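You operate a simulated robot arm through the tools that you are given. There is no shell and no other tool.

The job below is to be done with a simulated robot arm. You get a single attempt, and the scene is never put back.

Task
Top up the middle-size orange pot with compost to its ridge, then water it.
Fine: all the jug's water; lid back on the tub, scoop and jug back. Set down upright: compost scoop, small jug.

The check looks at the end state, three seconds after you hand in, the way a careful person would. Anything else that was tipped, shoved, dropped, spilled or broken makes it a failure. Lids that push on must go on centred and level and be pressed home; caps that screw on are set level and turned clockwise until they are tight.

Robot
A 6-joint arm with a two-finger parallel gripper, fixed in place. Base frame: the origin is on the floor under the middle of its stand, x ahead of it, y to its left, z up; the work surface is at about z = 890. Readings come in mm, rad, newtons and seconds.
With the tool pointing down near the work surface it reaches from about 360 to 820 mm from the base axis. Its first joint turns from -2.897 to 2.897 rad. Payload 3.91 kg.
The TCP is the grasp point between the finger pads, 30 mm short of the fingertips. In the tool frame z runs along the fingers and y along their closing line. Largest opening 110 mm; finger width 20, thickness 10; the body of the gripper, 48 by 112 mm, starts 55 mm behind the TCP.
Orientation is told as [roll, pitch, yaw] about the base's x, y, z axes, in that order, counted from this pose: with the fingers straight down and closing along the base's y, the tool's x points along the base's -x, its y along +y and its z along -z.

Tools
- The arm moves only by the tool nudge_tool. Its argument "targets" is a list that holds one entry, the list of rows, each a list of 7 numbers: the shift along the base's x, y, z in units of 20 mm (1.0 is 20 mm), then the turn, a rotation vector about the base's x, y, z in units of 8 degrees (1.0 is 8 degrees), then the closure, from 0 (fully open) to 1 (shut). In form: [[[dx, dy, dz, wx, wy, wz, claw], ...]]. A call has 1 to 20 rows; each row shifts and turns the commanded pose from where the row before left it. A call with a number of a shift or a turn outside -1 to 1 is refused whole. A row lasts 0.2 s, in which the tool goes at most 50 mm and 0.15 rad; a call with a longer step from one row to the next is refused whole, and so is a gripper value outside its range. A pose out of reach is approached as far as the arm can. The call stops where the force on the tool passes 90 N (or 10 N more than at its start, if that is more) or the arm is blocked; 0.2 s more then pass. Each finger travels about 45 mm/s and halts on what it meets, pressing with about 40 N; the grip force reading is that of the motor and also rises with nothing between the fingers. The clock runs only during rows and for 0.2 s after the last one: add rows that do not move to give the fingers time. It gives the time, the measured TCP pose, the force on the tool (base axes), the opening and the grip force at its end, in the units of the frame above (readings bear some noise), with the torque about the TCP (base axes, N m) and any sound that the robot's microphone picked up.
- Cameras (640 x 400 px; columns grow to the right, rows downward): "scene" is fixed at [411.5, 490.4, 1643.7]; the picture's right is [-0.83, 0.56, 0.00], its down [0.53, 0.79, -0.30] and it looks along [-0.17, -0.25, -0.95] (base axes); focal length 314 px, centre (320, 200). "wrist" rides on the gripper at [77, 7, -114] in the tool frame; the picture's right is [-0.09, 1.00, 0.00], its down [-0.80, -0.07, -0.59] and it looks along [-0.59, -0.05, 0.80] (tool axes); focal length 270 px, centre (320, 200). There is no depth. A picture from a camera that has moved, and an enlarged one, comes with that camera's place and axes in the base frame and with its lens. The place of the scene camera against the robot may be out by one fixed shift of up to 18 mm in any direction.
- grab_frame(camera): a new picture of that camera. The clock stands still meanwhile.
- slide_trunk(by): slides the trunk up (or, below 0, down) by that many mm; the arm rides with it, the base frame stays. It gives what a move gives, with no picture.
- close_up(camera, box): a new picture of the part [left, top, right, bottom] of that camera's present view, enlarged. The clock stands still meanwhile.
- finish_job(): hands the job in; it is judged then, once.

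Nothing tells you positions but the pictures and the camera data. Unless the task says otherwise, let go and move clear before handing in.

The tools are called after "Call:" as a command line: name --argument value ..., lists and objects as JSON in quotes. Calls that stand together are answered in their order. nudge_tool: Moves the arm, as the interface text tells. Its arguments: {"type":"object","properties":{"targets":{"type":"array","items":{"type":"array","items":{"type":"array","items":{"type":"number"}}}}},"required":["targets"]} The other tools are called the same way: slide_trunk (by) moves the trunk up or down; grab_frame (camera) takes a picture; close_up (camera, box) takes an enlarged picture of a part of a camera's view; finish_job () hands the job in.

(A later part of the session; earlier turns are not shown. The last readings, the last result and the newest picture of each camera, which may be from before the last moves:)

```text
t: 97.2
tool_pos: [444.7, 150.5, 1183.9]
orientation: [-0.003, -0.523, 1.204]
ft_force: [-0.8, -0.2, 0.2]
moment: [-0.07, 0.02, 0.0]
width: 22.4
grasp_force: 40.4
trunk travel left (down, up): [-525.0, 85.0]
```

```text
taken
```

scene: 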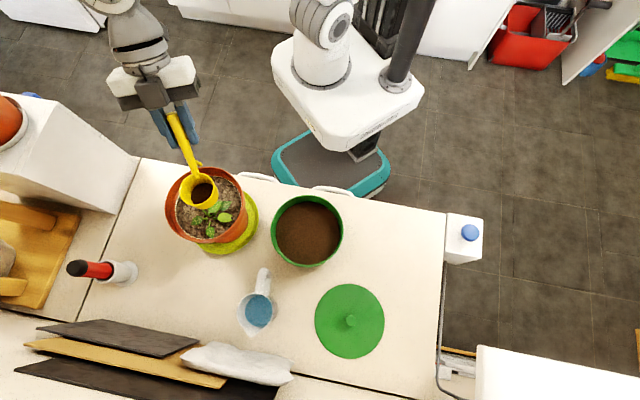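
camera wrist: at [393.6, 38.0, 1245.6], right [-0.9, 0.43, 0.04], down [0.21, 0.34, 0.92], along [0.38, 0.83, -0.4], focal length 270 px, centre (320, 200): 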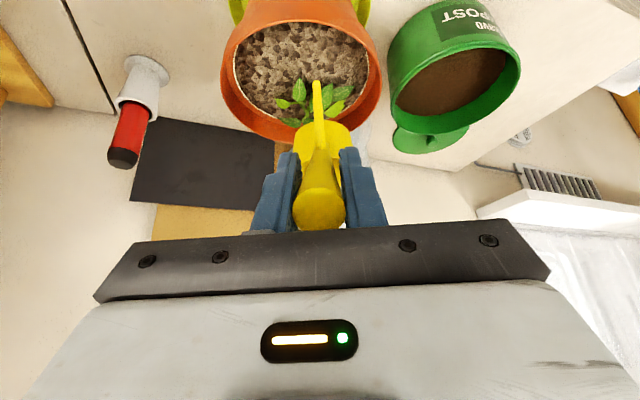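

Call:
close_up --camera "wrist" --box '[220, 20, 396, 130]'

Call:
close_up --camera "wrist" --box '[230, 70, 310, 120]'

Call:
close_up --camera "wrist" --box '[310, 70, 390, 120]'

Call:
close_up --camera "scene" --box '[170, 165, 250, 215]'

```text
3.64 times, centred on (308, 75) of wrist
camera zoom: at [393.6, 38.0, 1245.6], right [-0.9, 0.43, 0.04], down [0.21, 0.34, 0.92], along [0.38, 0.83, -0.4], focal length 983 px, centre (364, 654)
```

zoom: 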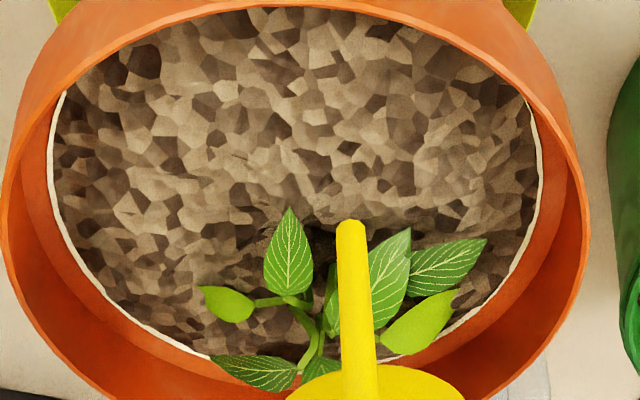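

```text
8.00 times, centred on (270, 95) of wrist
camera zoom: at [393.6, 38.0, 1245.6], right [-0.9, 0.43, 0.04], down [0.21, 0.34, 0.92], along [0.38, 0.83, -0.4], focal length 2162 px, centre (720, 1040)
```

zoom: 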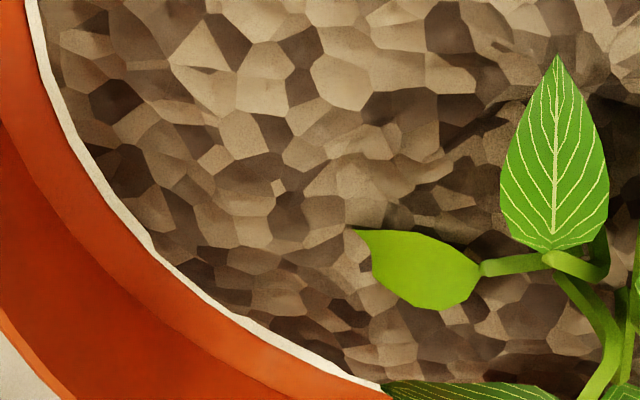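

```text
8.00 times, centred on (350, 95) of wrist
camera zoom: at [393.6, 38.0, 1245.6], right [-0.9, 0.43, 0.04], down [0.21, 0.34, 0.92], along [0.38, 0.83, -0.4], focal length 2162 px, centre (80, 1040)
```

zoom: 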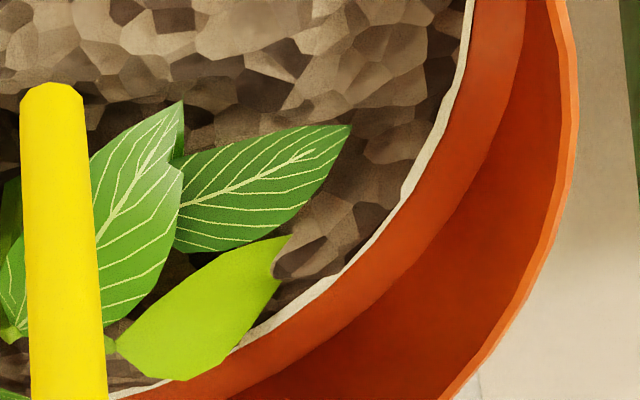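

```text
8.00 times, centred on (210, 190) of scene
camera zoom: at [411.5, 490.4, 1643.7], right [-0.83, 0.56, 0.0], down [0.53, 0.79, -0.3], along [-0.17, -0.25, -0.95], focal length 2508 px, centre (1200, 280)
```

zoom: 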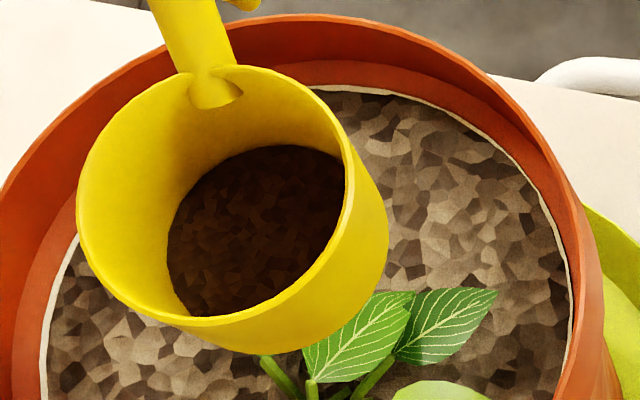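

The compost meets the ridge all the way round, so the pot is topped up. I'll swing back and tip the leftover third of a scoop into the tub.

Call:
nudge_tool --targets '[[[-0.475, 0.22, 0, 0, 0, -0.95, 1], [-0.435, 0.28, 0, 0, 0, -0.95, 1], [-0.405, 0.34, 0, 0, 0, -0.95, 1], [-0.35, 0.38, 0, 0, 0, -0.95, 1], [-0.295, 0.435, 0, 0, 0, -0.95, 1], [-0.24, 0.465, 0, 0, 0, -0.95, 1], [-0.175, 0.49, 0, 0, 0, -0.95, 1], [-0.105, 0.51, 0, 0, 0, -0.95, 1], [-0.04, 0.52, 0, 0, 0, -0.95, 1], [0.03, 0.525, 0, 0, 0, -0.95, 1], [0.1, 0.51, 0, 0, 0, -0.95, 1], [0.165, 0.495, 0, 0, 0, -0.95, 1], [0.23, 0.47, 0, 0, 0, -0.95, 1], [0.285, 0.43, 0, 0, 0, -0.95, 1], [0.35, 0.395, 0, 0, 0, -0.95, 1], [0, 0, 0, 0, 0, 0, 1]]]'

Call:
nudge_tool --targets '[[[-0.4, 0.45, 0, 0, 0, 0, 1], [-0.75, 0.85, 0, 0, 0, 0, 1], [-0.75, 0.85, 0, 0, 0, 0, 1], [-0.75, 0.85, 0, 0, 0, 0, 1], [-0.75, 0.85, 0, 0, 0, 0, 1], [-0.75, 0.85, 0, 0, 0, 0, 1], [-0.75, 0.85, 0, 0, 0, 0, 1], [-0.75, 0.85, 0, 0, 0, 0, 1], [-0.75, 0.85, 0, 0, 0, 0, 1], [0, 0, 0, 0, 0, 0, 1]]]'

Call:
close_up --camera "scene" --box '[230, 180, 390, 280]'

```text
t: 100.6
tool_pos: [418.8, 280.9, 1184.1]
orientation: [-0.002, -0.524, -0.791]
ft_force: [-0.3, -0.3, -0.7]
moment: [0.02, 0.02, -0.02]
width: 22.5
grasp_force: 40.5
trunk travel left (down, up): [-525.0, 85.0]
```

```text
t: 102.8
tool_pos: [289.5, 426.5, 1183.1]
orientation: [-0.004, -0.524, -0.787]
ft_force: [0.1, 0.2, -1.4]
moment: [0.04, 0.05, 0.0]
width: 22.5
grasp_force: 40.2
trunk travel left (down, up): [-525.0, 85.0]
```

```text
4.00 times, centred on (310, 230) of scene
camera zoom: at [411.5, 490.4, 1643.7], right [-0.83, 0.56, 0.0], down [0.53, 0.79, -0.3], along [-0.17, -0.25, -0.95], focal length 1254 px, centre (360, 80)
```

zoom: 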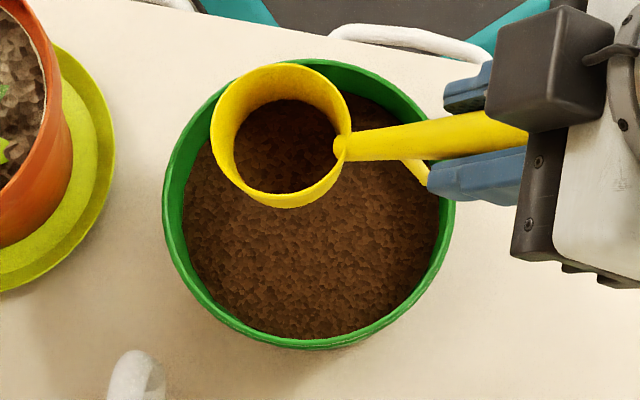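

Call:
nudge_tool --targets '[[[0, 0, -0.7, 0, 0, 0, 1], [0, 0, -0.8, 0, 0, 0, 1], [0, 0, -0.65, 0, 0, 0, 1], [-0.206, -0.232, 0, -0.353, 0.354, 0.866, 1], [-0.176, -0.255, 0, -0.353, 0.354, 0.866, 1], [-0.14, -0.27, 0, -0.353, 0.354, 0.866, 1], [-0.105, -0.284, 0, -0.353, 0.354, 0.866, 1], [-0.065, -0.288, 0, -0.353, 0.354, 0.866, 1], [-0.028, -0.29, 0, -0.353, 0.354, 0.866, 1], [0.018, -0.286, 0, -0.353, 0.354, 0.866, 1], [0.053, -0.272, 0, -0.353, 0.354, 0.866, 1], [0.095, -0.258, 0, -0.353, 0.354, 0.866, 1], [0.131, -0.237, 0, -0.353, 0.354, 0.866, 1], [0.166, -0.216, 0, -0.353, 0.354, 0.866, 1]]]'

Call:
grab_frame --camera "scene"

```text
t: 105.8
tool_pos: [284.9, 365.5, 1141.9]
orientation: [-0.524, -0.016, 0.756]
ft_force: [-1.9, 0.5, -1.4]
moment: [-0.01, 0.06, 0.01]
width: 22.1
grasp_force: 40.3
trunk travel left (down, up): [-525.0, 85.0]
```

```text
taken
```

scene: 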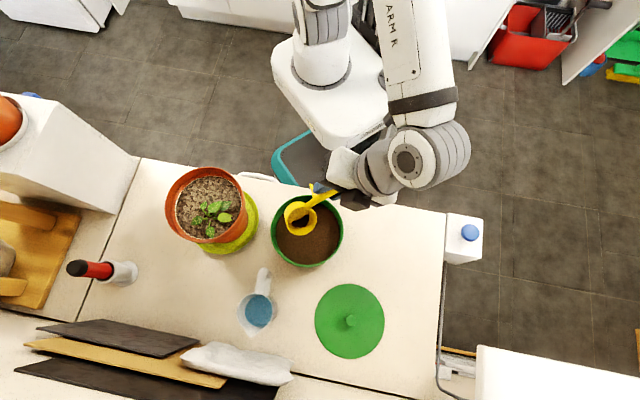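

Call:
nudge_tool --targets '[[[0.194, -0.18, 0, -0.353, 0.354, 0.866, 1], [0.226, -0.148, 0, -0.353, 0.354, 0.866, 1], [0.247, -0.113, 0, -0.353, 0.354, 0.866, 1], [0.27, -0.072, 0, -0.353, 0.354, 0.866, 1], [0.277, -0.037, 0, -0.353, 0.354, 0.866, 1], [0.29, 0.007, 0, -0.353, 0.354, 0.866, 1], [0.286, 0.046, 0, -0.353, 0.354, 0.866, 1], [0.29, 0.085, 0, -0.353, 0.354, 0.866, 1], [0.279, 0.124, 0, -0.353, 0.354, 0.866, 1], [0.263, 0.157, 0, -0.353, 0.354, 0.866, 1], [0.242, 0.193, 0, -0.353, 0.354, 0.866, 1]]]'

Call:
close_up --camera "scene" --box '[230, 160, 390, 280]'

```text
t: 108.2
tool_pos: [343.4, 367.4, 1141.6]
orientation: [-0.039, 0.522, 2.277]
ft_force: [-0.7, -0.2, -0.3]
moment: [0.0, 0.02, 0.03]
width: 22.0
grasp_force: 40.2
trunk travel left (down, up): [-525.0, 85.0]
```

```text
3.33 times, centred on (310, 220) of scene
camera zoom: at [411.5, 490.4, 1643.7], right [-0.83, 0.56, 0.0], down [0.53, 0.79, -0.3], along [-0.17, -0.25, -0.95], focal length 1045 px, centre (353, 133)
```

zoom: 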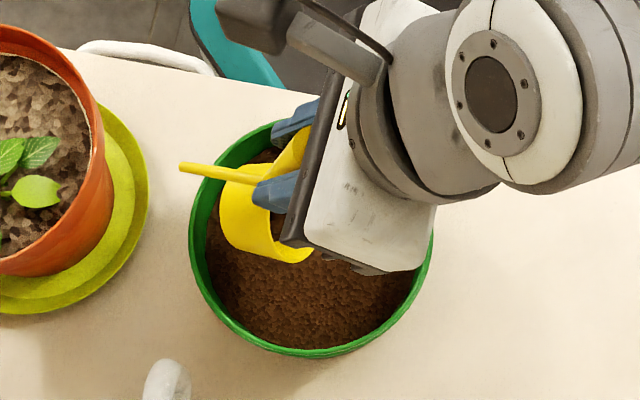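

Call:
nudge_tool --targets '[[[-0.583, 0.583, 0.035, -0.707, -0.707, 0, 1], [-0.583, 0.583, -0.085, -0.707, -0.707, 0, 1], [-0.569, 0.569, -0.19, -0.707, -0.707, 0, 1], [-0.544, 0.544, -0.305, -0.707, -0.707, 0, 1], [-0.509, 0.509, -0.41, -0.707, -0.707, 0, 1], [-0.467, 0.467, -0.505, -0.707, -0.707, 0, 1], [-0.41, 0.41, -0.59, -0.707, -0.707, 0, 1], [-0.346, 0.346, -0.55, -0.707, -0.707, 0, 1], [0, 0, 0, 0, 0, 0, 1], [0, 0, 0, 0, 0, 0, 1], [0, 0, 0, 0, 0, 0, 1]]]'

Call:
close_up --camera "scene" --box '[230, 160, 390, 280]'

```text
t: 110.6
tool_pos: [270.9, 434.6, 1080.5]
orientation: [-2.277, 1.479, 0.091]
ft_force: [0.1, 0.1, -2.0]
moment: [0.08, 0.08, 0.03]
width: 22.2
grasp_force: 40.1
out of reach, approached as far as the arm can: row 8
trunk travel left (down, up): [-525.0, 85.0]
```

```text
3.33 times, centred on (310, 220) of scene
camera zoom: at [411.5, 490.4, 1643.7], right [-0.83, 0.56, 0.0], down [0.53, 0.79, -0.3], along [-0.17, -0.25, -0.95], focal length 1045 px, centre (353, 133)
```

zoom: 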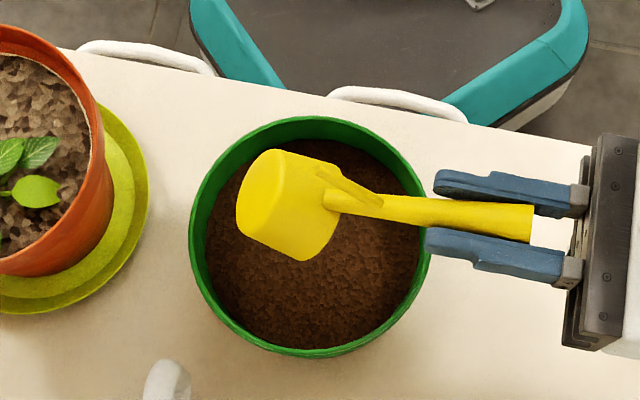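

The remainder should be out over the tub. I'll bring the scoop back up the same way and check the bowl.

Call:
nudge_tool --targets '[[[0.346, -0.346, 0.6, 0.707, 0.707, 0, 1], [0.41, -0.41, 0.65, 0.707, 0.707, 0, 1], [0.467, -0.467, 0.6, 0.707, 0.707, 0, 1], [0.509, -0.509, 0.5, 0.707, 0.707, 0, 1], [0.544, -0.544, 0.4, 0.707, 0.707, 0, 1], [0.569, -0.569, 0.3, 0.707, 0.707, 0, 1], [0.583, -0.583, 0.2, 0.707, 0.707, 0, 1], [0.583, -0.583, 0.2, 0.707, 0.707, 0, 1], [0, 0, 0, 0, 0, 0, 1]]]'

Call:
close_up --camera "scene" --box '[230, 160, 390, 280]'

```text
t: 112.6
tool_pos: [351.4, 355.1, 1149.1]
orientation: [-0.042, 0.52, 2.273]
ft_force: [-0.8, 0.4, -2.1]
moment: [0.0, 0.02, -0.04]
width: 22.3
grasp_force: 40.1
trunk travel left (down, up): [-525.0, 85.0]
```

```text
3.33 times, centred on (310, 220) of scene
camera zoom: at [411.5, 490.4, 1643.7], right [-0.83, 0.56, 0.0], down [0.53, 0.79, -0.3], along [-0.17, -0.25, -0.95], focal length 1045 px, centre (353, 133)
```

zoom: 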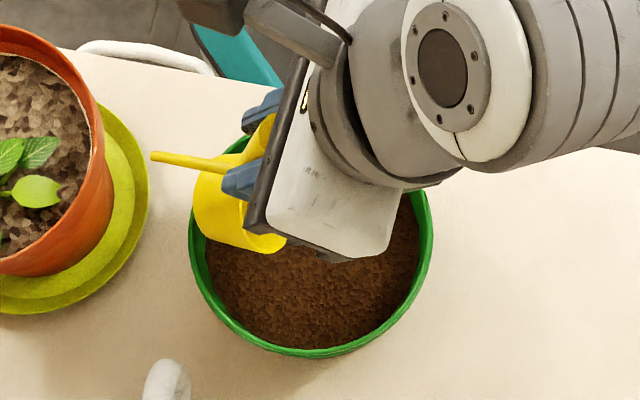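

Call:
nudge_tool --targets '[[[-0.242, -0.193, 0.1, 0.353, -0.354, -0.866, 1], [-0.263, -0.157, 0.1, 0.353, -0.354, -0.866, 1], [-0.279, -0.124, 0.1, 0.353, -0.354, -0.866, 1], [-0.29, -0.085, 0.1, 0.353, -0.354, -0.866, 1], [-0.286, -0.046, 0.1, 0.353, -0.354, -0.866, 1], [-0.29, -0.007, 0.1, 0.353, -0.354, -0.866, 1], [-0.277, 0.037, 0.1, 0.353, -0.354, -0.866, 1], [-0.27, 0.072, 0.1, 0.353, -0.354, -0.866, 1], [-0.247, 0.113, 0.1, 0.353, -0.354, -0.866, 1], [-0.226, 0.148, 0.1, 0.353, -0.354, -0.866, 1], [-0.194, 0.18, 0.1, 0.353, -0.354, -0.866, 1]]]'

Call:
nudge_tool --targets '[[[-0.166, 0.216, 0.1, 0.353, -0.354, -0.866, 1], [-0.131, 0.237, 0.1, 0.353, -0.354, -0.866, 1], [-0.095, 0.258, 0.1, 0.353, -0.354, -0.866, 1], [-0.053, 0.272, 0.1, 0.353, -0.354, -0.866, 1], [-0.018, 0.286, 0.1, 0.353, -0.354, -0.866, 1], [0.028, 0.29, 0.1, 0.353, -0.354, -0.866, 1], [0.065, 0.288, 0.1, 0.353, -0.354, -0.866, 1], [0.105, 0.284, 0.1, 0.353, -0.354, -0.866, 1], [0.14, 0.27, 0.1, 0.353, -0.354, -0.866, 1], [0.176, 0.255, 0.1, 0.353, -0.354, -0.866, 1], [0.206, 0.232, 0.1, 0.353, -0.354, -0.866, 1], [0, 0, 0, 0, 0, 0, 1]]]'

Call:
close_up --camera "scene" --box '[230, 160, 390, 260]'

Call:
grab_frame --camera "wrist"

```text
t: 115.0
tool_pos: [294.4, 353.9, 1170.8]
orientation: [-0.525, -0.018, 0.753]
ft_force: [0.3, 0.6, -1.8]
moment: [-0.02, 0.05, 0.01]
width: 22.1
grasp_force: 39.9
trunk travel left (down, up): [-525.0, 85.0]
```

```text
t: 117.6
tool_pos: [298.7, 410.1, 1193.4]
orientation: [-0.001, -0.524, -0.788]
ft_force: [-0.2, 0.5, -0.8]
moment: [0.03, 0.03, 0.0]
width: 21.8
grasp_force: 39.7
trunk travel left (down, up): [-525.0, 85.0]
```

```text
4.00 times, centred on (310, 210) of scene
camera zoom: at [411.5, 490.4, 1643.7], right [-0.83, 0.56, 0.0], down [0.53, 0.79, -0.3], along [-0.17, -0.25, -0.95], focal length 1254 px, centre (360, 160)
```

zoom: 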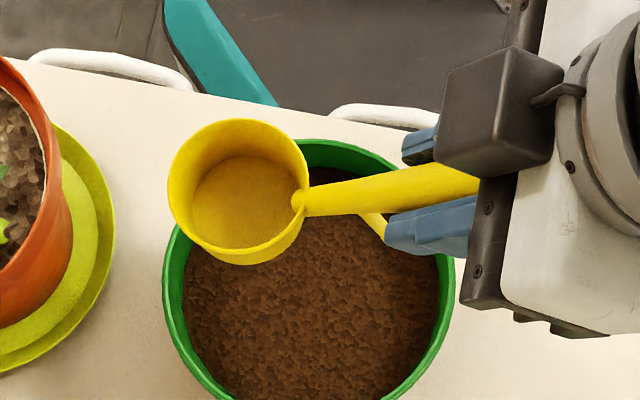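

```text
taken
camera wrist: at [216.5, 503.2, 1254.8], right [0.76, 0.65, 0.04], down [0.23, -0.33, 0.92], along [0.61, -0.69, -0.4], focal length 270 px, centre (320, 200)
```

wrist: 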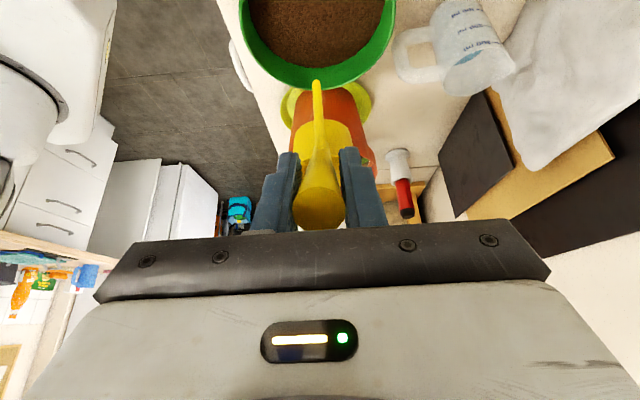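

The scoop is empty. I'll carry it back to its original spot.

Call:
nudge_tool --targets '[[[-0.648, 0.158, 0, 0, 0, 0.965, 1], [-0.648, 0.158, 0, 0, 0, 0.965, 1], [-0.648, 0.158, 0, 0, 0, 0.965, 1], [-0.648, 0.158, 0, 0, 0, 0.965, 1], [-0.648, 0.158, 0, 0, 0, 0.965, 1], [-0.648, 0.158, 0, 0, 0, 0.965, 1], [-0.648, 0.158, 0, 0, 0, 0.965, 1], [-0.648, 0.158, 0, 0, 0, 0.965, 1], [-0.648, 0.158, 0, 0, 0, 0.965, 1], [-0.648, 0.158, 0, 0, 0, 0.965, 1], [-0.648, 0.158, 0, 0, 0, 0.965, 1], [0, 0, -0.9, 0, 0, 0, 1], [0, 0, -0.9, 0, 0, 0, 1], [0, 0, -0.9, 0, 0, 0, 1], [0, 0, -0.9, 0, 0, 0, 1], [0, 0, -0.9, 0, 0, 0, 1], [0, 0, -0.9, 0, 0, 0, 1], [0, 0, -0.9, 0, 0, 0, 1], [0, 0, 0, 0, 0, 0, 1]]]'

Call:
grab_frame --camera "wrist"

Call:
grab_frame --camera "scene"

```text
t: 121.6
tool_pos: [155.3, 444.5, 1068.2]
orientation: [-0.002, -0.522, 0.695]
ft_force: [0.1, -0.1, -1.4]
moment: [-0.09, 0.07, 0.01]
width: 22.3
grasp_force: 40.3
trunk travel left (down, up): [-525.0, 85.0]
```

```text
taken
camera wrist: at [55.6, 370.7, 1129.7], right [-0.58, 0.81, 0.04], down [0.35, 0.2, 0.92], along [0.74, 0.55, -0.4], focal length 270 px, centre (320, 200)
```

wrist: 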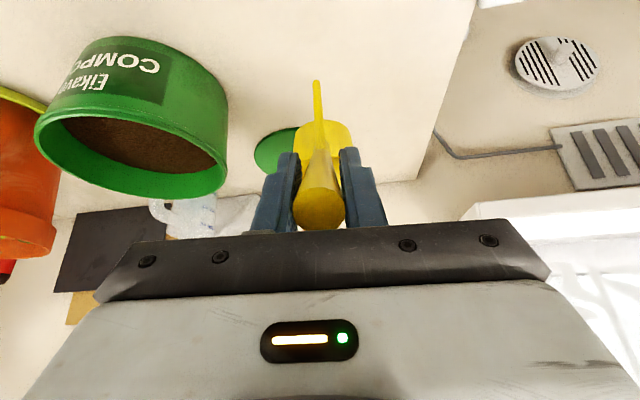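

```text
taken
```

scene: 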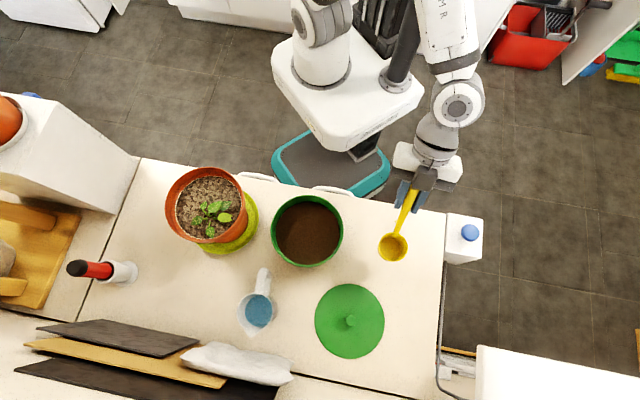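

Call:
nudge_tool --targets '[[[0.03, 0, -0.8, 0, 0, 0, 1], [0, 0, -0.9, 0, 0, 0, 1], [0, 0, -0.9, 0, 0, 0, 1], [0, 0, -0.9, 0, 0, 0, 1], [0, 0, -0.4, 0, 0, 0, 1], [0, 0, 0, 0, 0, 0, 1]]]'

Call:
nudge_tool --targets '[[[0, 0, -0.1, 0, 0, 0, 1], [0, 0, -0.1, 0, 0, 0, 1], [0, 0, 0, 0, 0, 0, 1]]]'

```text
t: 123.0
tool_pos: [156.0, 444.9, 988.6]
orientation: [-0.002, -0.525, 0.695]
ft_force: [0.5, 0.1, -0.9]
moment: [-0.06, 0.03, 0.03]
width: 22.1
grasp_force: 40.1
trunk travel left (down, up): [-525.0, 85.0]
```

```text
t: 123.8
tool_pos: [156.1, 445.0, 986.0]
orientation: [0.0, -0.526, 0.694]
ft_force: [-3.0, -4.1, 15.6]
moment: [0.8, -1.02, -0.04]
width: 22.2
grasp_force: 40.0
trunk travel left (down, up): [-525.0, 85.0]
```

The bowl's front touched first, so the scoop has pivoted about 3° in the grip. I'll lift slightly, rotate back 3° to level it, and lower again.

Call:
nudge_tool --targets '[[[0, 0, 0.1, 0.24, -0.288, 0, 1], [0, 0, 0, 0, 0, 0, 1]]]'

Call:
nudge_tool --targets '[[[0, 0, -0.1, 0, 0, 0, 1], [0, 0, -0.1, 0, 0, 0, 1], [0, 0, 0, 0, 0, 0, 1]]]'

```text
t: 124.4
tool_pos: [158.2, 444.8, 987.4]
orientation: [-0.003, -0.576, 0.696]
ft_force: [-0.6, 0.5, -1.4]
moment: [-0.06, 0.01, -0.01]
width: 22.2
grasp_force: 40.7
trunk travel left (down, up): [-525.0, 85.0]
```

```text
t: 125.2
tool_pos: [157.3, 445.4, 983.7]
orientation: [0.001, -0.579, 0.697]
ft_force: [1.5, -0.1, 15.5]
moment: [0.19, -0.37, -0.08]
width: 22.2
grasp_force: 40.0
trunk travel left (down, up): [-525.0, 85.0]
```

Contact now bears between the leg and the bowl, so it's about level. I'll ease off slightly and open the fingers.

Call:
nudge_tool --targets '[[[0, 0, 0.04, 0, 0, 0, 1], [0, 0, 0, 0, 0, 0, 1]]]'

Call:
nudge_tool --targets '[[[0, 0, 0, 0, 0, 0, 0.7], [0, 0, 0, 0, 0, 0, 0.7], [0, 0, 0, 0, 0, 0, 0.3], [0, 0, 0, 0, 0, 0, 0], [0, 0, 0, 0, 0, 0, 0], [0, 0, 0, 0, 0, 0, 0]]]'

Call:
close_up --camera "scene" --box '[340, 170, 484, 260]'

Call:
grab_frame --camera "wrist"

```text
t: 125.8
tool_pos: [157.8, 445.1, 984.0]
orientation: [-0.002, -0.576, 0.695]
ft_force: [0.9, 2.1, 17.0]
moment: [0.48, -0.47, 0.01]
width: 22.0
grasp_force: 40.0
trunk travel left (down, up): [-525.0, 85.0]
```

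```text
t: 127.2
tool_pos: [156.9, 444.8, 983.4]
orientation: [0.0, -0.576, 0.696]
ft_force: [-0.2, -0.4, -0.1]
moment: [0.0, -0.01, -0.01]
width: 110.1
grasp_force: 0.1
trunk travel left (down, up): [-525.0, 85.0]
```

```text
4.44 times, centred on (412, 215) of scene
camera zoom: at [411.5, 490.4, 1643.7], right [-0.83, 0.56, 0.0], down [0.53, 0.79, -0.3], along [-0.17, -0.25, -0.95], focal length 1394 px, centre (-89, 133)
```

zoom: 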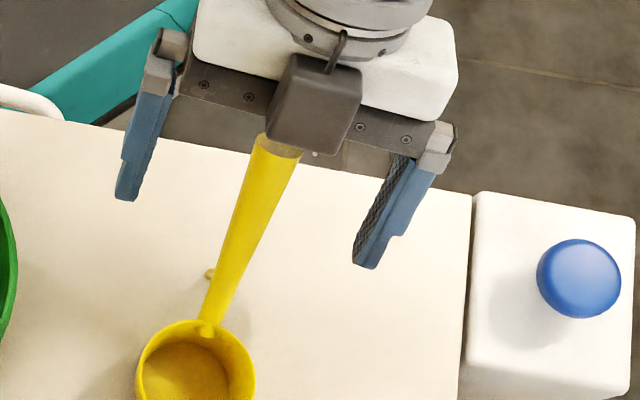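

```text
taken
camera wrist: at [55.0, 369.9, 1038.4], right [-0.58, 0.81, 0.05], down [0.31, 0.17, 0.94], along [0.75, 0.56, -0.35], focal length 270 px, centre (320, 200)
```

wrist: 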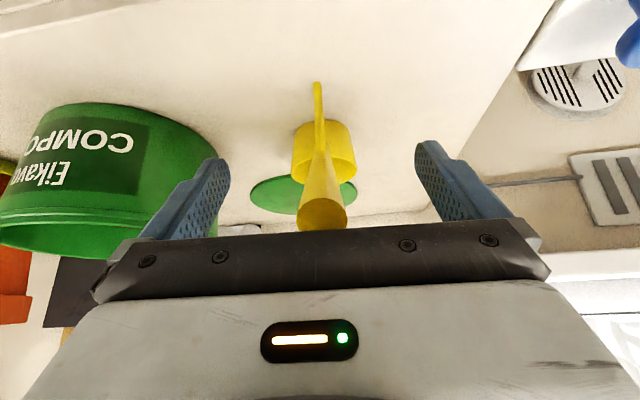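

The scoop stands on its bowl and leg. I'll back away along the handle, then straighten the tool.

Call:
nudge_tool --targets '[[[-0.266, -0.235, 0.68, 0, 0, 0, 0], [-0.266, -0.235, 0.68, 0, 0, 0, 0], [-0.266, -0.235, 0.68, 0, 0, 0, 0], [-0.266, -0.235, 0.68, 0, 0, 0, 0], [-0.266, -0.235, 0.68, 0, 0, 0, 0], [0, 0, 0.9, 0, 0, 0, 0], [0, 0, 0.9, 0, 0, 0, 0], [0, 0, 0.2, -0.44, 0.529, 0, 0], [0, 0, 0.2, -0.44, 0.529, 0, 0], [0, 0, 0.2, -0.44, 0.529, 0, 0], [0, 0, 0.2, -0.44, 0.529, 0, 0], [0, 0, 0.2, -0.44, 0.529, 0, 0], [0, 0, 0.2, -0.44, 0.529, 0, 0], [0, 0, 0, 0, 0, 0, 0]]]'

Call:
close_up --camera "scene" --box '[340, 170, 484, 260]'

Call:
grab_frame --camera "wrist"

```text
t: 130.2
tool_pos: [130.8, 422.9, 1112.8]
orientation: [-0.001, 0.002, 0.696]
ft_force: [0.1, -0.4, -0.4]
moment: [0.01, -0.02, -0.06]
width: 109.8
grasp_force: 0.1
trunk travel left (down, up): [-525.0, 85.0]
```

```text
4.44 times, centred on (412, 215) of scene
camera zoom: at [411.5, 490.4, 1643.7], right [-0.83, 0.56, 0.0], down [0.53, 0.79, -0.3], along [-0.17, -0.25, -0.95], focal length 1394 px, centre (-89, 133)
```

zoom: 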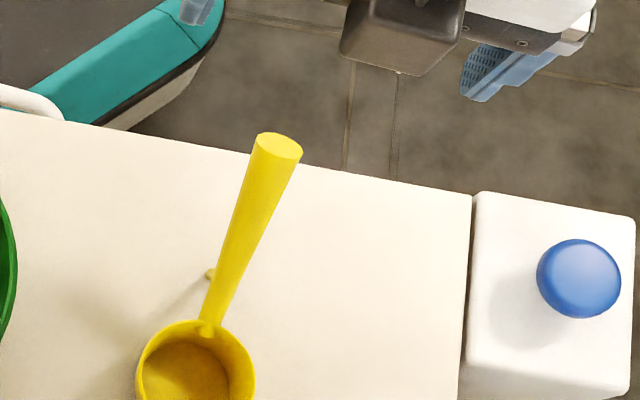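

```text
taken
camera wrist: at [66.9, 378.5, 1227.7], right [-0.57, 0.82, 0.0], down [0.66, 0.46, 0.59], along [0.49, 0.34, -0.8], focal length 270 px, centre (320, 200)
```

wrist: 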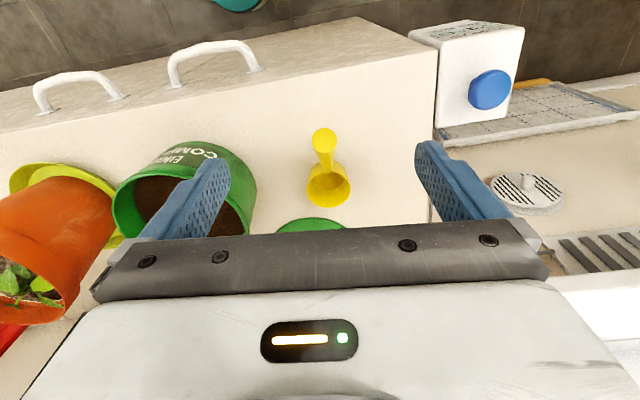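

The scoop is back where it was, upright. Now for the lid: I'll move above it on the counter.

Call:
nudge_tool --targets '[[[0.6, 0.4, 0, 0, 0, 0.05, 0], [0.95, 0.6, 0, 0, 0, 0.05, 0], [0.95, 0.6, 0, 0, 0, 0.05, 0], [0.95, 0.6, 0, 0, 0, 0.05, 0], [0.95, 0.6, 0, 0, 0, 0.05, 0], [0.95, 0.6, 0, 0, 0, 0.05, 0], [0.95, 0.6, 0, 0, 0, 0.05, 0], [0.95, 0.6, 0, 0, 0, 0.05, 0], [0.95, 0.6, 0, 0, 0, 0.05, 0], [0.95, 0.6, 0, 0, 0, 0.05, 0], [0.95, 0.6, 0, 0, 0, 0.05, 0], [0.95, 0.6, 0, 0, 0, 0.05, 0], [0.95, 0.55, 0, 0, 0, 0.03, 0], [0, 0, -0.9, 0, 0, 0, 0.3], [0, 0, -0.9, 0, 0, 0, 0.55], [0, 0, -0.9, 0, 0, 0, 0.55], [0, 0, -0.9, 0, 0, 0, 0.55], [0, 0, -0.9, 0, 0, 0, 0.55], [0, 0, -0.7, 0, 0, 0, 0.55], [0, 0, 0, 0, 0, 0, 0.55]]]'

Call:
grab_frame --camera "wrist"

```text
t: 134.4
tool_pos: [371.7, 574.1, 1007.7]
orientation: [-0.002, 0.0, 0.785]
ft_force: [-0.4, 0.5, 0.4]
moment: [0.01, 0.04, -0.02]
width: 49.5
grasp_force: 0.1
trunk travel left (down, up): [-525.0, 85.0]
```

```text
taken
camera wrist: at [310.6, 524.7, 1123.2], right [-0.64, 0.77, 0.0], down [0.62, 0.52, 0.59], along [0.46, 0.38, -0.8], focal length 270 px, centre (320, 200)
```

wrist: 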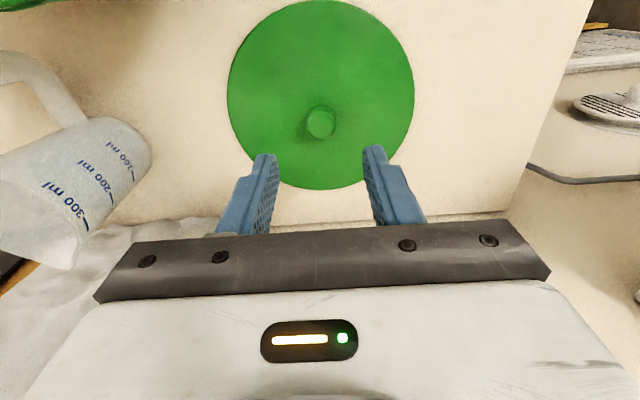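

The knob is dead centre. I'll lower over it to the earlier grip height.

Call:
nudge_tool --targets '[[[0, 0, -0.9, 0, 0, 0, 0.55], [0, 0, -0.9, 0, 0, 0, 0.55], [0, 0, -0.9, 0, 0, 0, 0.55], [0, 0, -0.9, 0, 0, 0, 0.55], [0, 0, -0.3, 0, 0, 0, 0.55], [0, 0, 0, 0, 0, 0, 0.55]]]'

Call:
nudge_tool --targets '[[[0, 0, -0.08, 0, 0, 0, 0.55], [0, 0, 0, 0, 0, 0, 0.55]]]'

```text
t: 135.8
tool_pos: [371.1, 573.0, 929.5]
orientation: [-0.001, -0.001, 0.784]
ft_force: [0.3, 0.4, -0.6]
moment: [0.03, 0.01, -0.01]
width: 49.6
grasp_force: 0.1
trunk travel left (down, up): [-525.0, 85.0]
```

```text
t: 136.4
tool_pos: [372.0, 574.0, 928.8]
orientation: [-0.002, 0.001, 0.785]
ft_force: [0.3, -0.4, 0.4]
moment: [-0.01, -0.03, -0.03]
width: 49.4
grasp_force: 0.1
trunk travel left (down, up): [-525.0, 85.0]
```

Call:
nudge_tool --targets '[[[0, 0, -0.07, 0, 0, 0, 0.55], [0, 0, 0, 0, 0, 0, 0.55]]]'

Call:
nudge_tool --targets '[[[0, 0, 0, 0, 0, 0, 1], [0, 0, 0, 0, 0, 0, 1], [0, 0, 0, 0, 0, 0, 1], [0, 0, 0, 0, 0, 0, 1], [0, 0, 0, 0, 0, 0, 1]]]'

Call:
close_up --camera "wrist" --box '[240, 100, 400, 200]'

```text
t: 137.0
tool_pos: [371.1, 573.1, 927.3]
orientation: [-0.002, 0.002, 0.784]
ft_force: [0.2, -0.5, 0.6]
moment: [-0.01, 0.02, -0.03]
width: 49.6
grasp_force: 0.1
trunk travel left (down, up): [-525.0, 85.0]
```

```text
t: 138.2
tool_pos: [371.3, 572.5, 926.8]
orientation: [-0.002, 0.001, 0.784]
ft_force: [0.1, 0.8, 0.1]
moment: [0.04, 0.01, -0.02]
width: 22.7
grasp_force: 40.0
trunk travel left (down, up): [-525.0, 85.0]
```

```text
4.00 times, centred on (320, 150) of wrist
camera zoom: at [311.6, 524.4, 1042.1], right [-0.64, 0.77, 0.0], down [0.62, 0.52, 0.59], along [0.46, 0.38, -0.8], focal length 1081 px, centre (320, 400)
```

zoom: 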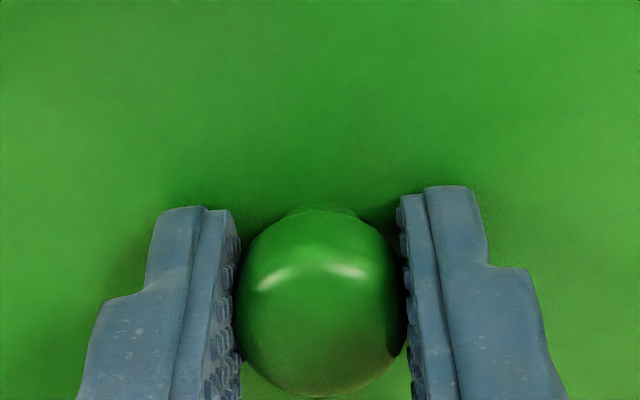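

The knob is gripped. I'll lift the lid and carry it back over the tub.

Call:
nudge_tool --targets '[[[0, 0, 0.3, 0, 0, 0, 1], [0, 0, 0.6, 0, 0, 0, 1], [0, 0, 1, 0, 0, 0, 1], [0, 0, 1, 0, 0, 0, 1], [0, 0, 1, 0, 0, 0, 1], [0, 0, 1, 0, 0, 0, 1], [0, 0, 1, 0, 0, 0, 1], [0, 0, 1, 0, 0, 0, 1], [0, 0, 0.7, 0, 0, 0, 1], [0, 0, 0, 0, 0, 0, 1]]]'

Call:
nudge_tool --targets '[[[-0.1, -0.6, 0, 0, 0, 0, 1], [-0.12, -0.95, 0, 0, 0, 0, 1], [-0.12, -0.95, 0, 0, 0, 0, 1], [-0.12, -0.95, 0, 0, 0, 0, 1], [-0.12, -0.95, 0, 0, 0, 0, 1], [-0.12, -0.95, 0, 0, 0, 0, 1], [-0.12, -0.95, 0, 0, 0, 0, 1], [-0.12, -0.95, 0, 0, 0, 0, 1], [-0.12, -0.95, 0, 0, 0, 0, 1], [-0.12, -0.95, 0, 0, 0, 0, 1], [-0.1, -0.9, 0, 0, 0, 0, 1], [-0.055, -0.235, 0, 0, 0, 0, 1], [0, 0, 0, 0, 0, 0, 1], [0, 0, 0, 0, 0, 0, 1]]]'

Call:
grab_frame --camera "wrist"

Call:
grab_frame --camera "scene"

```text
t: 140.4
tool_pos: [372.2, 574.1, 1080.1]
orientation: [-0.003, -0.001, 0.784]
ft_force: [-0.3, -0.2, -1.8]
moment: [0.04, 0.02, 0.02]
width: 22.8
grasp_force: 39.6
trunk travel left (down, up): [-525.0, 85.0]
```

```text
t: 143.4
tool_pos: [344.4, 367.3, 1078.8]
orientation: [-0.002, -0.001, 0.786]
ft_force: [0.0, -0.4, -1.2]
moment: [0.04, 0.02, -0.02]
width: 22.6
grasp_force: 40.3
trunk travel left (down, up): [-525.0, 85.0]
```

```text
taken
camera wrist: at [284.3, 318.5, 1194.0], right [-0.64, 0.77, 0.0], down [0.62, 0.52, 0.59], along [0.46, 0.38, -0.8], focal length 270 px, centre (320, 200)
```

wrist: 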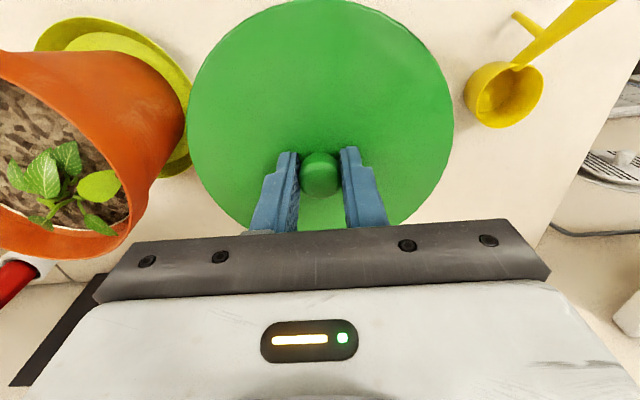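

```text
taken
```

scene: 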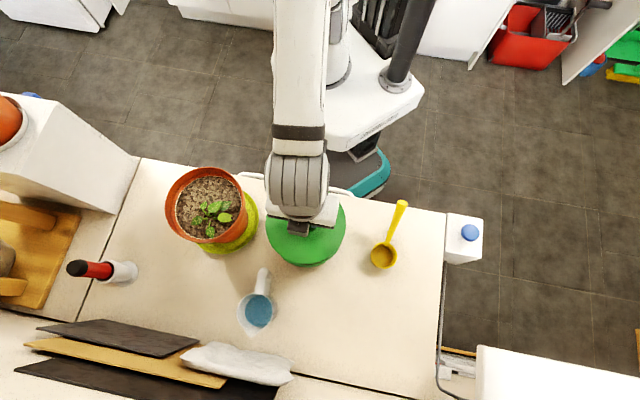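

The lid is over the tub. I'll lower it, slowly near the rim.

Call:
nudge_tool --targets '[[[0, 0, -0.5, 0, 0, 0, 1], [0, 0, -0.7, 0, 0, 0, 1], [0, 0, -0.6, 0, 0, 0, 1], [0, 0, -0.4, 0, 0, 0, 1], [0, 0, -0.2, 0, 0, 0, 1], [0, 0, 0, 0, 0, 0, 1]]]'

Call:
close_up --camera "scene" --box '[250, 180, 362, 270]'

Call:
close_up --camera "wrist" --box '[160, 0, 480, 240]'

```text
t: 144.8
tool_pos: [343.9, 366.8, 1030.7]
orientation: [-0.001, 0.0, 0.786]
ft_force: [0.0, 0.1, -2.1]
moment: [-0.01, 0.02, 0.02]
width: 22.9
grasp_force: 40.0
trunk travel left (down, up): [-525.0, 85.0]
```

```text
4.44 times, centred on (306, 225) of scene
camera zoom: at [411.5, 490.4, 1643.7], right [-0.83, 0.56, 0.0], down [0.53, 0.79, -0.3], along [-0.17, -0.25, -0.95], focal length 1394 px, centre (382, 89)
```

zoom: 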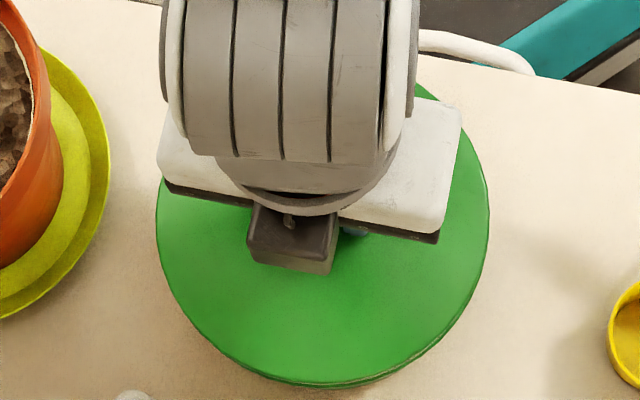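

```text
1.67 times, centred on (320, 120) of wrist
camera zoom: at [284.4, 317.9, 1145.9], right [-0.64, 0.77, 0.0], down [0.62, 0.52, 0.59], along [0.46, 0.38, -0.8], focal length 450 px, centre (320, 333)
```

zoom: 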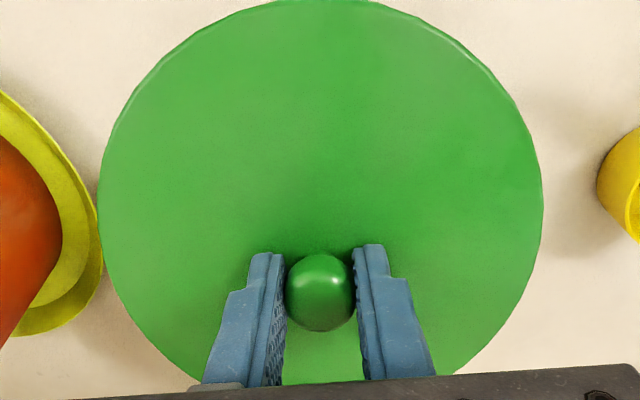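

Call:
nudge_tool --targets '[[[0.03, 0.04, -0.1, 0, 0, 0, 1], [0, 0, -0.1, 0, 0, 0, 1], [0, 0, 0, 0, 0, 0, 1]]]'

Call:
nudge_tool --targets '[[[0, 0, -0.1, 0, 0, 0, 1], [0, 0, 0, 0, 0, 0, 1]]]'

```text
t: 145.6
tool_pos: [345.3, 367.9, 1027.0]
orientation: [-0.001, -0.001, 0.784]
ft_force: [0.3, -1.2, -1.1]
moment: [-0.01, 0.02, -0.02]
width: 22.9
grasp_force: 40.6
trunk travel left (down, up): [-525.0, 85.0]
```

```text
t: 146.2
tool_pos: [344.1, 367.5, 1025.6]
orientation: [-0.001, 0.0, 0.783]
ft_force: [-0.4, -0.2, -0.8]
moment: [0.0, -0.02, -0.01]
width: 23.1
grasp_force: 39.9
trunk travel left (down, up): [-525.0, 85.0]
```

Call:
nudge_tool --targets '[[[0, 0, -0.1, 0, 0, 0, 1], [0, 0, 0, 0, 0, 0, 1]]]'

Call:
nudge_tool --targets '[[[0, 0, -0.05, 0, 0, 0, 1], [0, 0, 0, 0, 0, 0, 1]]]'

```text
t: 146.8
tool_pos: [343.5, 367.3, 1022.7]
orientation: [-0.001, -0.001, 0.782]
ft_force: [-0.1, 0.9, -1.0]
moment: [0.02, -0.03, -0.02]
width: 22.9
grasp_force: 40.5
trunk travel left (down, up): [-525.0, 85.0]
```

```text
t: 147.4
tool_pos: [344.8, 368.0, 1022.1]
orientation: [0.0, 0.001, 0.784]
ft_force: [-0.2, 0.2, -0.8]
moment: [-0.01, -0.01, 0.04]
width: 22.8
grasp_force: 40.5
trunk travel left (down, up): [-525.0, 85.0]
```

Call:
nudge_tool --targets '[[[0, 0, -0.05, 0, 0, 0, 1], [0, 0, 0, 0, 0, 0, 1]]]'

Call:
nudge_tool --targets '[[[0, 0, -0.05, 0, 0, 0, 1], [0, 0, 0, 0, 0, 0, 1]]]'

```text
t: 148.0
tool_pos: [344.0, 368.1, 1021.8]
orientation: [-0.003, -0.002, 0.782]
ft_force: [-3.4, -2.0, 11.2]
moment: [-0.21, 0.34, 0.01]
width: 22.7
grasp_force: 40.0
trunk travel left (down, up): [-525.0, 85.0]
heard: snap
```

```text
t: 148.6
tool_pos: [344.3, 367.3, 1021.9]
orientation: [-0.002, -0.005, 0.784]
ft_force: [-2.6, -1.4, 25.3]
moment: [-0.08, 0.56, 0.04]
width: 22.6
grasp_force: 39.9
trunk travel left (down, up): [-525.0, 85.0]
```

I heard the lid snap and the force rose to 25 N. I'll press a touch more to be sure it's home, then look.

Call:
nudge_tool --targets '[[[0, 0, -0.06, 0, 0, 0, 1], [0, 0, 0, 0, 0, 0, 1]]]'

Call:
close_up --camera "scene" --box '[250, 180, 362, 270]'

Call:
close_up --camera "wrist" --box '[160, 0, 480, 240]'

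```text
t: 149.2
tool_pos: [343.5, 368.2, 1022.1]
orientation: [-0.001, -0.006, 0.783]
ft_force: [-0.5, 0.5, 48.1]
moment: [-0.15, 0.64, 0.02]
width: 22.8
grasp_force: 40.1
trunk travel left (down, up): [-525.0, 85.0]
```

```text
4.44 times, centred on (306, 225) of scene
camera zoom: at [411.5, 490.4, 1643.7], right [-0.83, 0.56, 0.0], down [0.53, 0.79, -0.3], along [-0.17, -0.25, -0.95], focal length 1394 px, centre (382, 89)
```

zoom: 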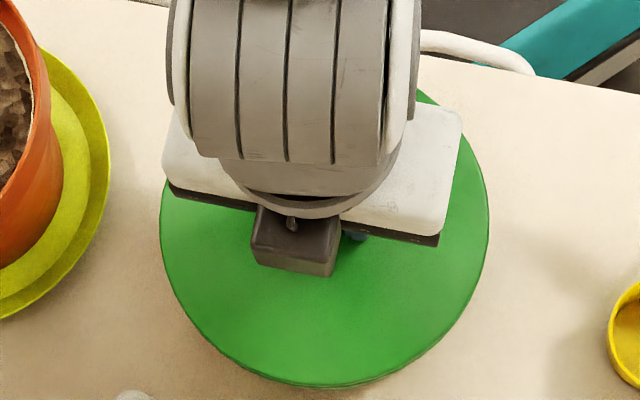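

```text
1.67 times, centred on (320, 120) of wrist
camera zoom: at [283.4, 317.5, 1136.9], right [-0.64, 0.77, 0.0], down [0.61, 0.51, 0.6], along [0.46, 0.38, -0.8], focal length 450 px, centre (320, 333)
```

zoom: 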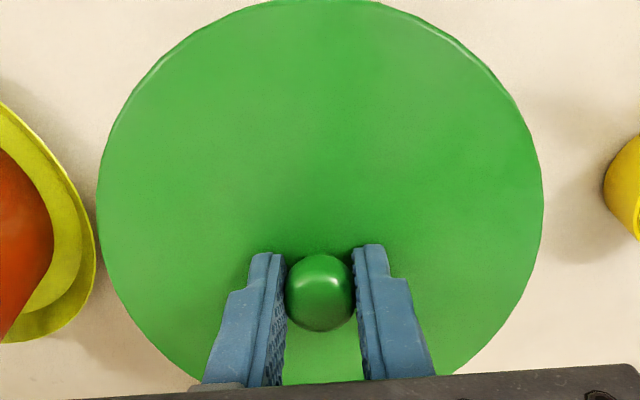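

The lid is firmly home at 48 N. I'll relax the press, open and lift away.

Call:
nudge_tool --targets '[[[0, 0, 0.05, 0, 0, 0, 1], [0, 0, 0.05, 0, 0, 0, 1], [0, 0, 0, 0, 0, 0, 0.6], [0, 0, 0, 0, 0, 0, 0.55], [0, 0, 0, 0, 0, 0, 0.55], [0, 0, 0.2, 0, 0, 0, 0.55], [0, 0, 0.6, 0, 0, 0, 0.55], [0, 0, 1, 0, 0, 0, 0.55], [0, 0, 1, 0, 0, 0, 0.55], [0, 0, 1, 0, 0, 0, 0.55], [0, 0, 0, 0, 0, 0, 0.55]]]'

Call:
grab_frame --camera "wrist"

Call:
close_up --camera "scene" --box '[250, 180, 362, 270]'

```text
t: 151.6
tool_pos: [345.1, 369.0, 1095.7]
orientation: [-0.003, -0.002, 0.785]
ft_force: [0.7, 1.0, 0.1]
moment: [0.03, 0.02, -0.01]
width: 49.7
grasp_force: 0.0
trunk travel left (down, up): [-525.0, 85.0]
```

```text
taken
camera wrist: at [284.4, 319.1, 1210.4], right [-0.64, 0.77, 0.0], down [0.62, 0.52, 0.59], along [0.46, 0.38, -0.8], focal length 270 px, centre (320, 200)
```

wrist: 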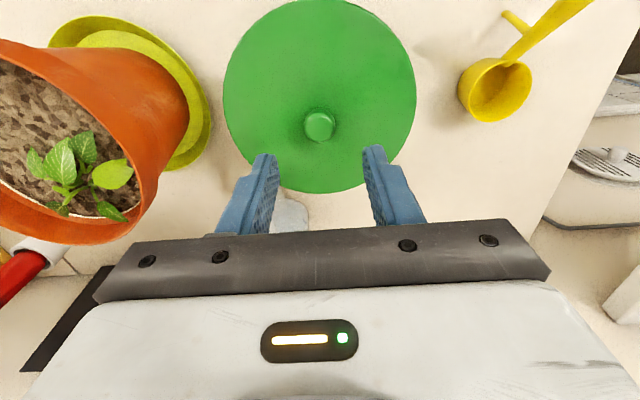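

```text
4.44 times, centred on (306, 225) of scene
camera zoom: at [411.5, 490.4, 1643.7], right [-0.83, 0.56, 0.0], down [0.53, 0.79, -0.3], along [-0.17, -0.25, -0.95], focal length 1394 px, centre (382, 89)
```

zoom: 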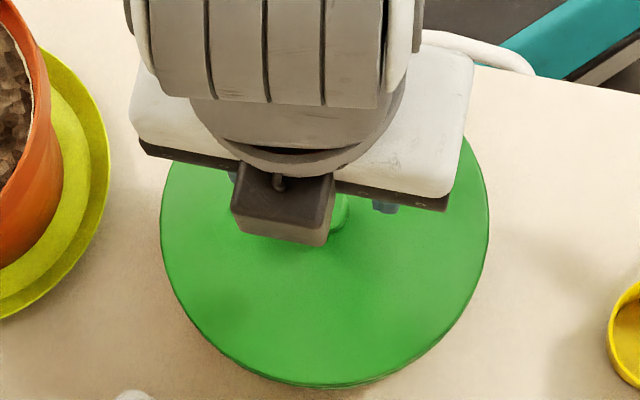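

The lid is back in its original place, within a fraction of a millimetre. Next is the jug, so I'll move to look at it and its handle closely.

Call:
nudge_tool --targets '[[[0.5, 0.1, 0.3, 0, 0, 0.1, 0], [0.8, 0.1, 0.3, 0, 0, 0.1, 0], [0.8, 0.1, 0.2, 0, 0, 0.1, 0], [0.8, 0.1, 0.2, 0, 0, 0.1, 0], [0.8, 0.1, 0.2, 0, 0, 0.1, 0], [0, 0, 0, 0, 0, 0, 0]]]'

Call:
grab_frame --camera "wrist"

Call:
close_up --camera "scene" --box '[216, 260, 296, 340]'

```text
t: 153.0
tool_pos: [418.7, 378.7, 1120.1]
orientation: [-0.003, 0.001, 0.854]
ft_force: [-0.5, -0.1, 0.3]
moment: [0.01, -0.01, 0.0]
width: 109.8
grasp_force: 0.1
trunk travel left (down, up): [-525.0, 85.0]
```

```text
taken
camera wrist: at [363.1, 325.4, 1234.8], right [-0.69, 0.72, 0.0], down [0.58, 0.56, 0.59], along [0.43, 0.41, -0.8], focal length 270 px, centre (320, 200)
```

wrist: 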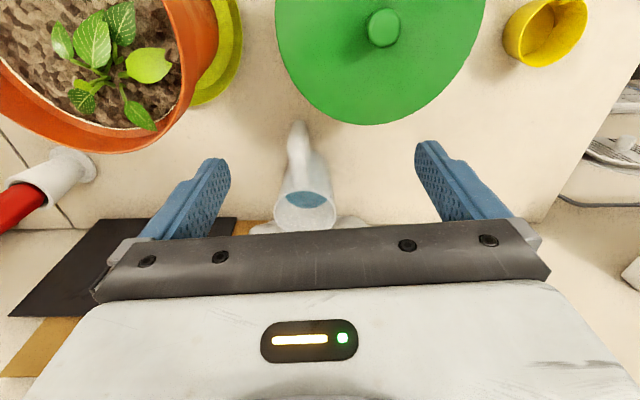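

```text
5.00 times, centred on (256, 300) of scene
camera zoom: at [411.5, 490.4, 1643.7], right [-0.83, 0.56, 0.0], down [0.53, 0.79, -0.3], along [-0.17, -0.25, -0.95], focal length 1568 px, centre (640, -300)
```

zoom: 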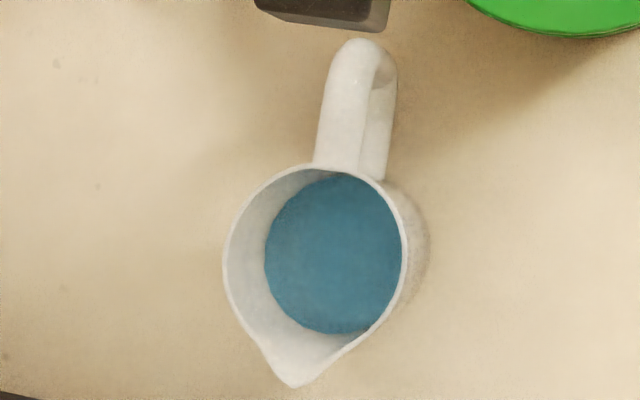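

Call:
close_up --camera "wrist" --box '[240, 110, 368, 240]'

```text
3.08 times, centred on (304, 175) of wrist
camera zoom: at [363.1, 325.4, 1234.8], right [-0.69, 0.72, 0.0], down [0.58, 0.56, 0.59], along [0.43, 0.41, -0.8], focal length 832 px, centre (369, 277)
```

zoom: 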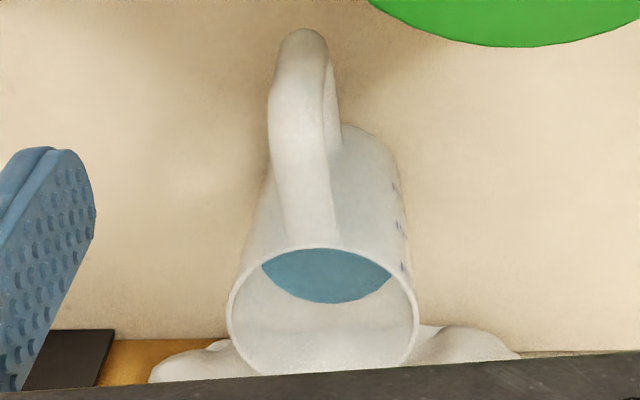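

The handle's outer bar stands at about (473.5, 396), from z 910 to 961, and is roughly 18 mm thick. I'll position above it and verify.

Call:
nudge_tool --targets '[[[0.68, 0.21, 0, 0, 0, 0, 0], [0.68, 0.21, 0, 0, 0, 0, 0], [0.68, 0.21, 0, 0, 0, 0, 0], [0.68, 0.21, 0, 0, 0, 0, 0], [0, 0, -0.8, 0, 0, 0, 0], [0, 0, -0.8, 0, 0, 0, 0], [0, 0, 0, 0, 0, 0, 0]]]'

Call:
grab_frame --camera "wrist"

Call:
close_up --camera "wrist" --box '[240, 60, 400, 160]'

```text
t: 154.6
tool_pos: [471.2, 395.3, 1089.1]
orientation: [-0.001, -0.001, 0.853]
ft_force: [-0.1, 0.0, 0.0]
moment: [0.03, 0.0, -0.01]
width: 110.1
grasp_force: 0.0
trunk travel left (down, up): [-525.0, 85.0]
```

```text
taken
camera wrist: at [415.9, 341.7, 1203.9], right [-0.69, 0.72, 0.0], down [0.58, 0.56, 0.59], along [0.43, 0.41, -0.8], focal length 270 px, centre (320, 200)
```

wrist: 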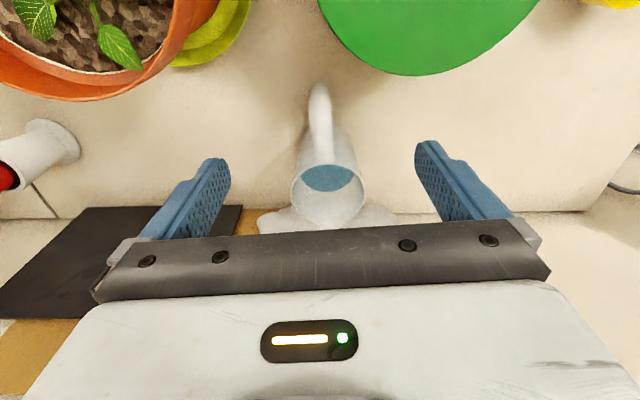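

```text
4.00 times, centred on (320, 110) of wrist
camera zoom: at [415.9, 341.7, 1203.9], right [-0.69, 0.72, 0.0], down [0.58, 0.56, 0.59], along [0.43, 0.41, -0.8], focal length 1081 px, centre (320, 560)
```

zoom: 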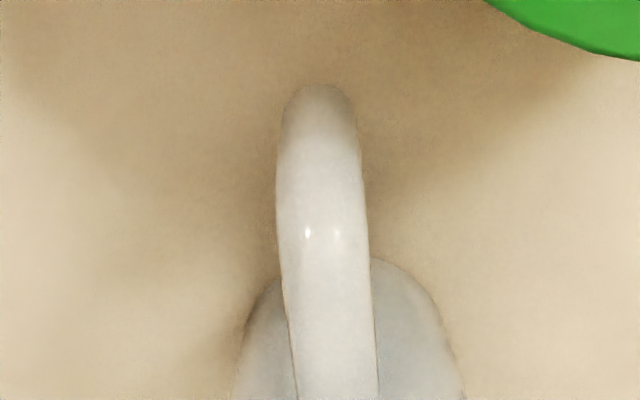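

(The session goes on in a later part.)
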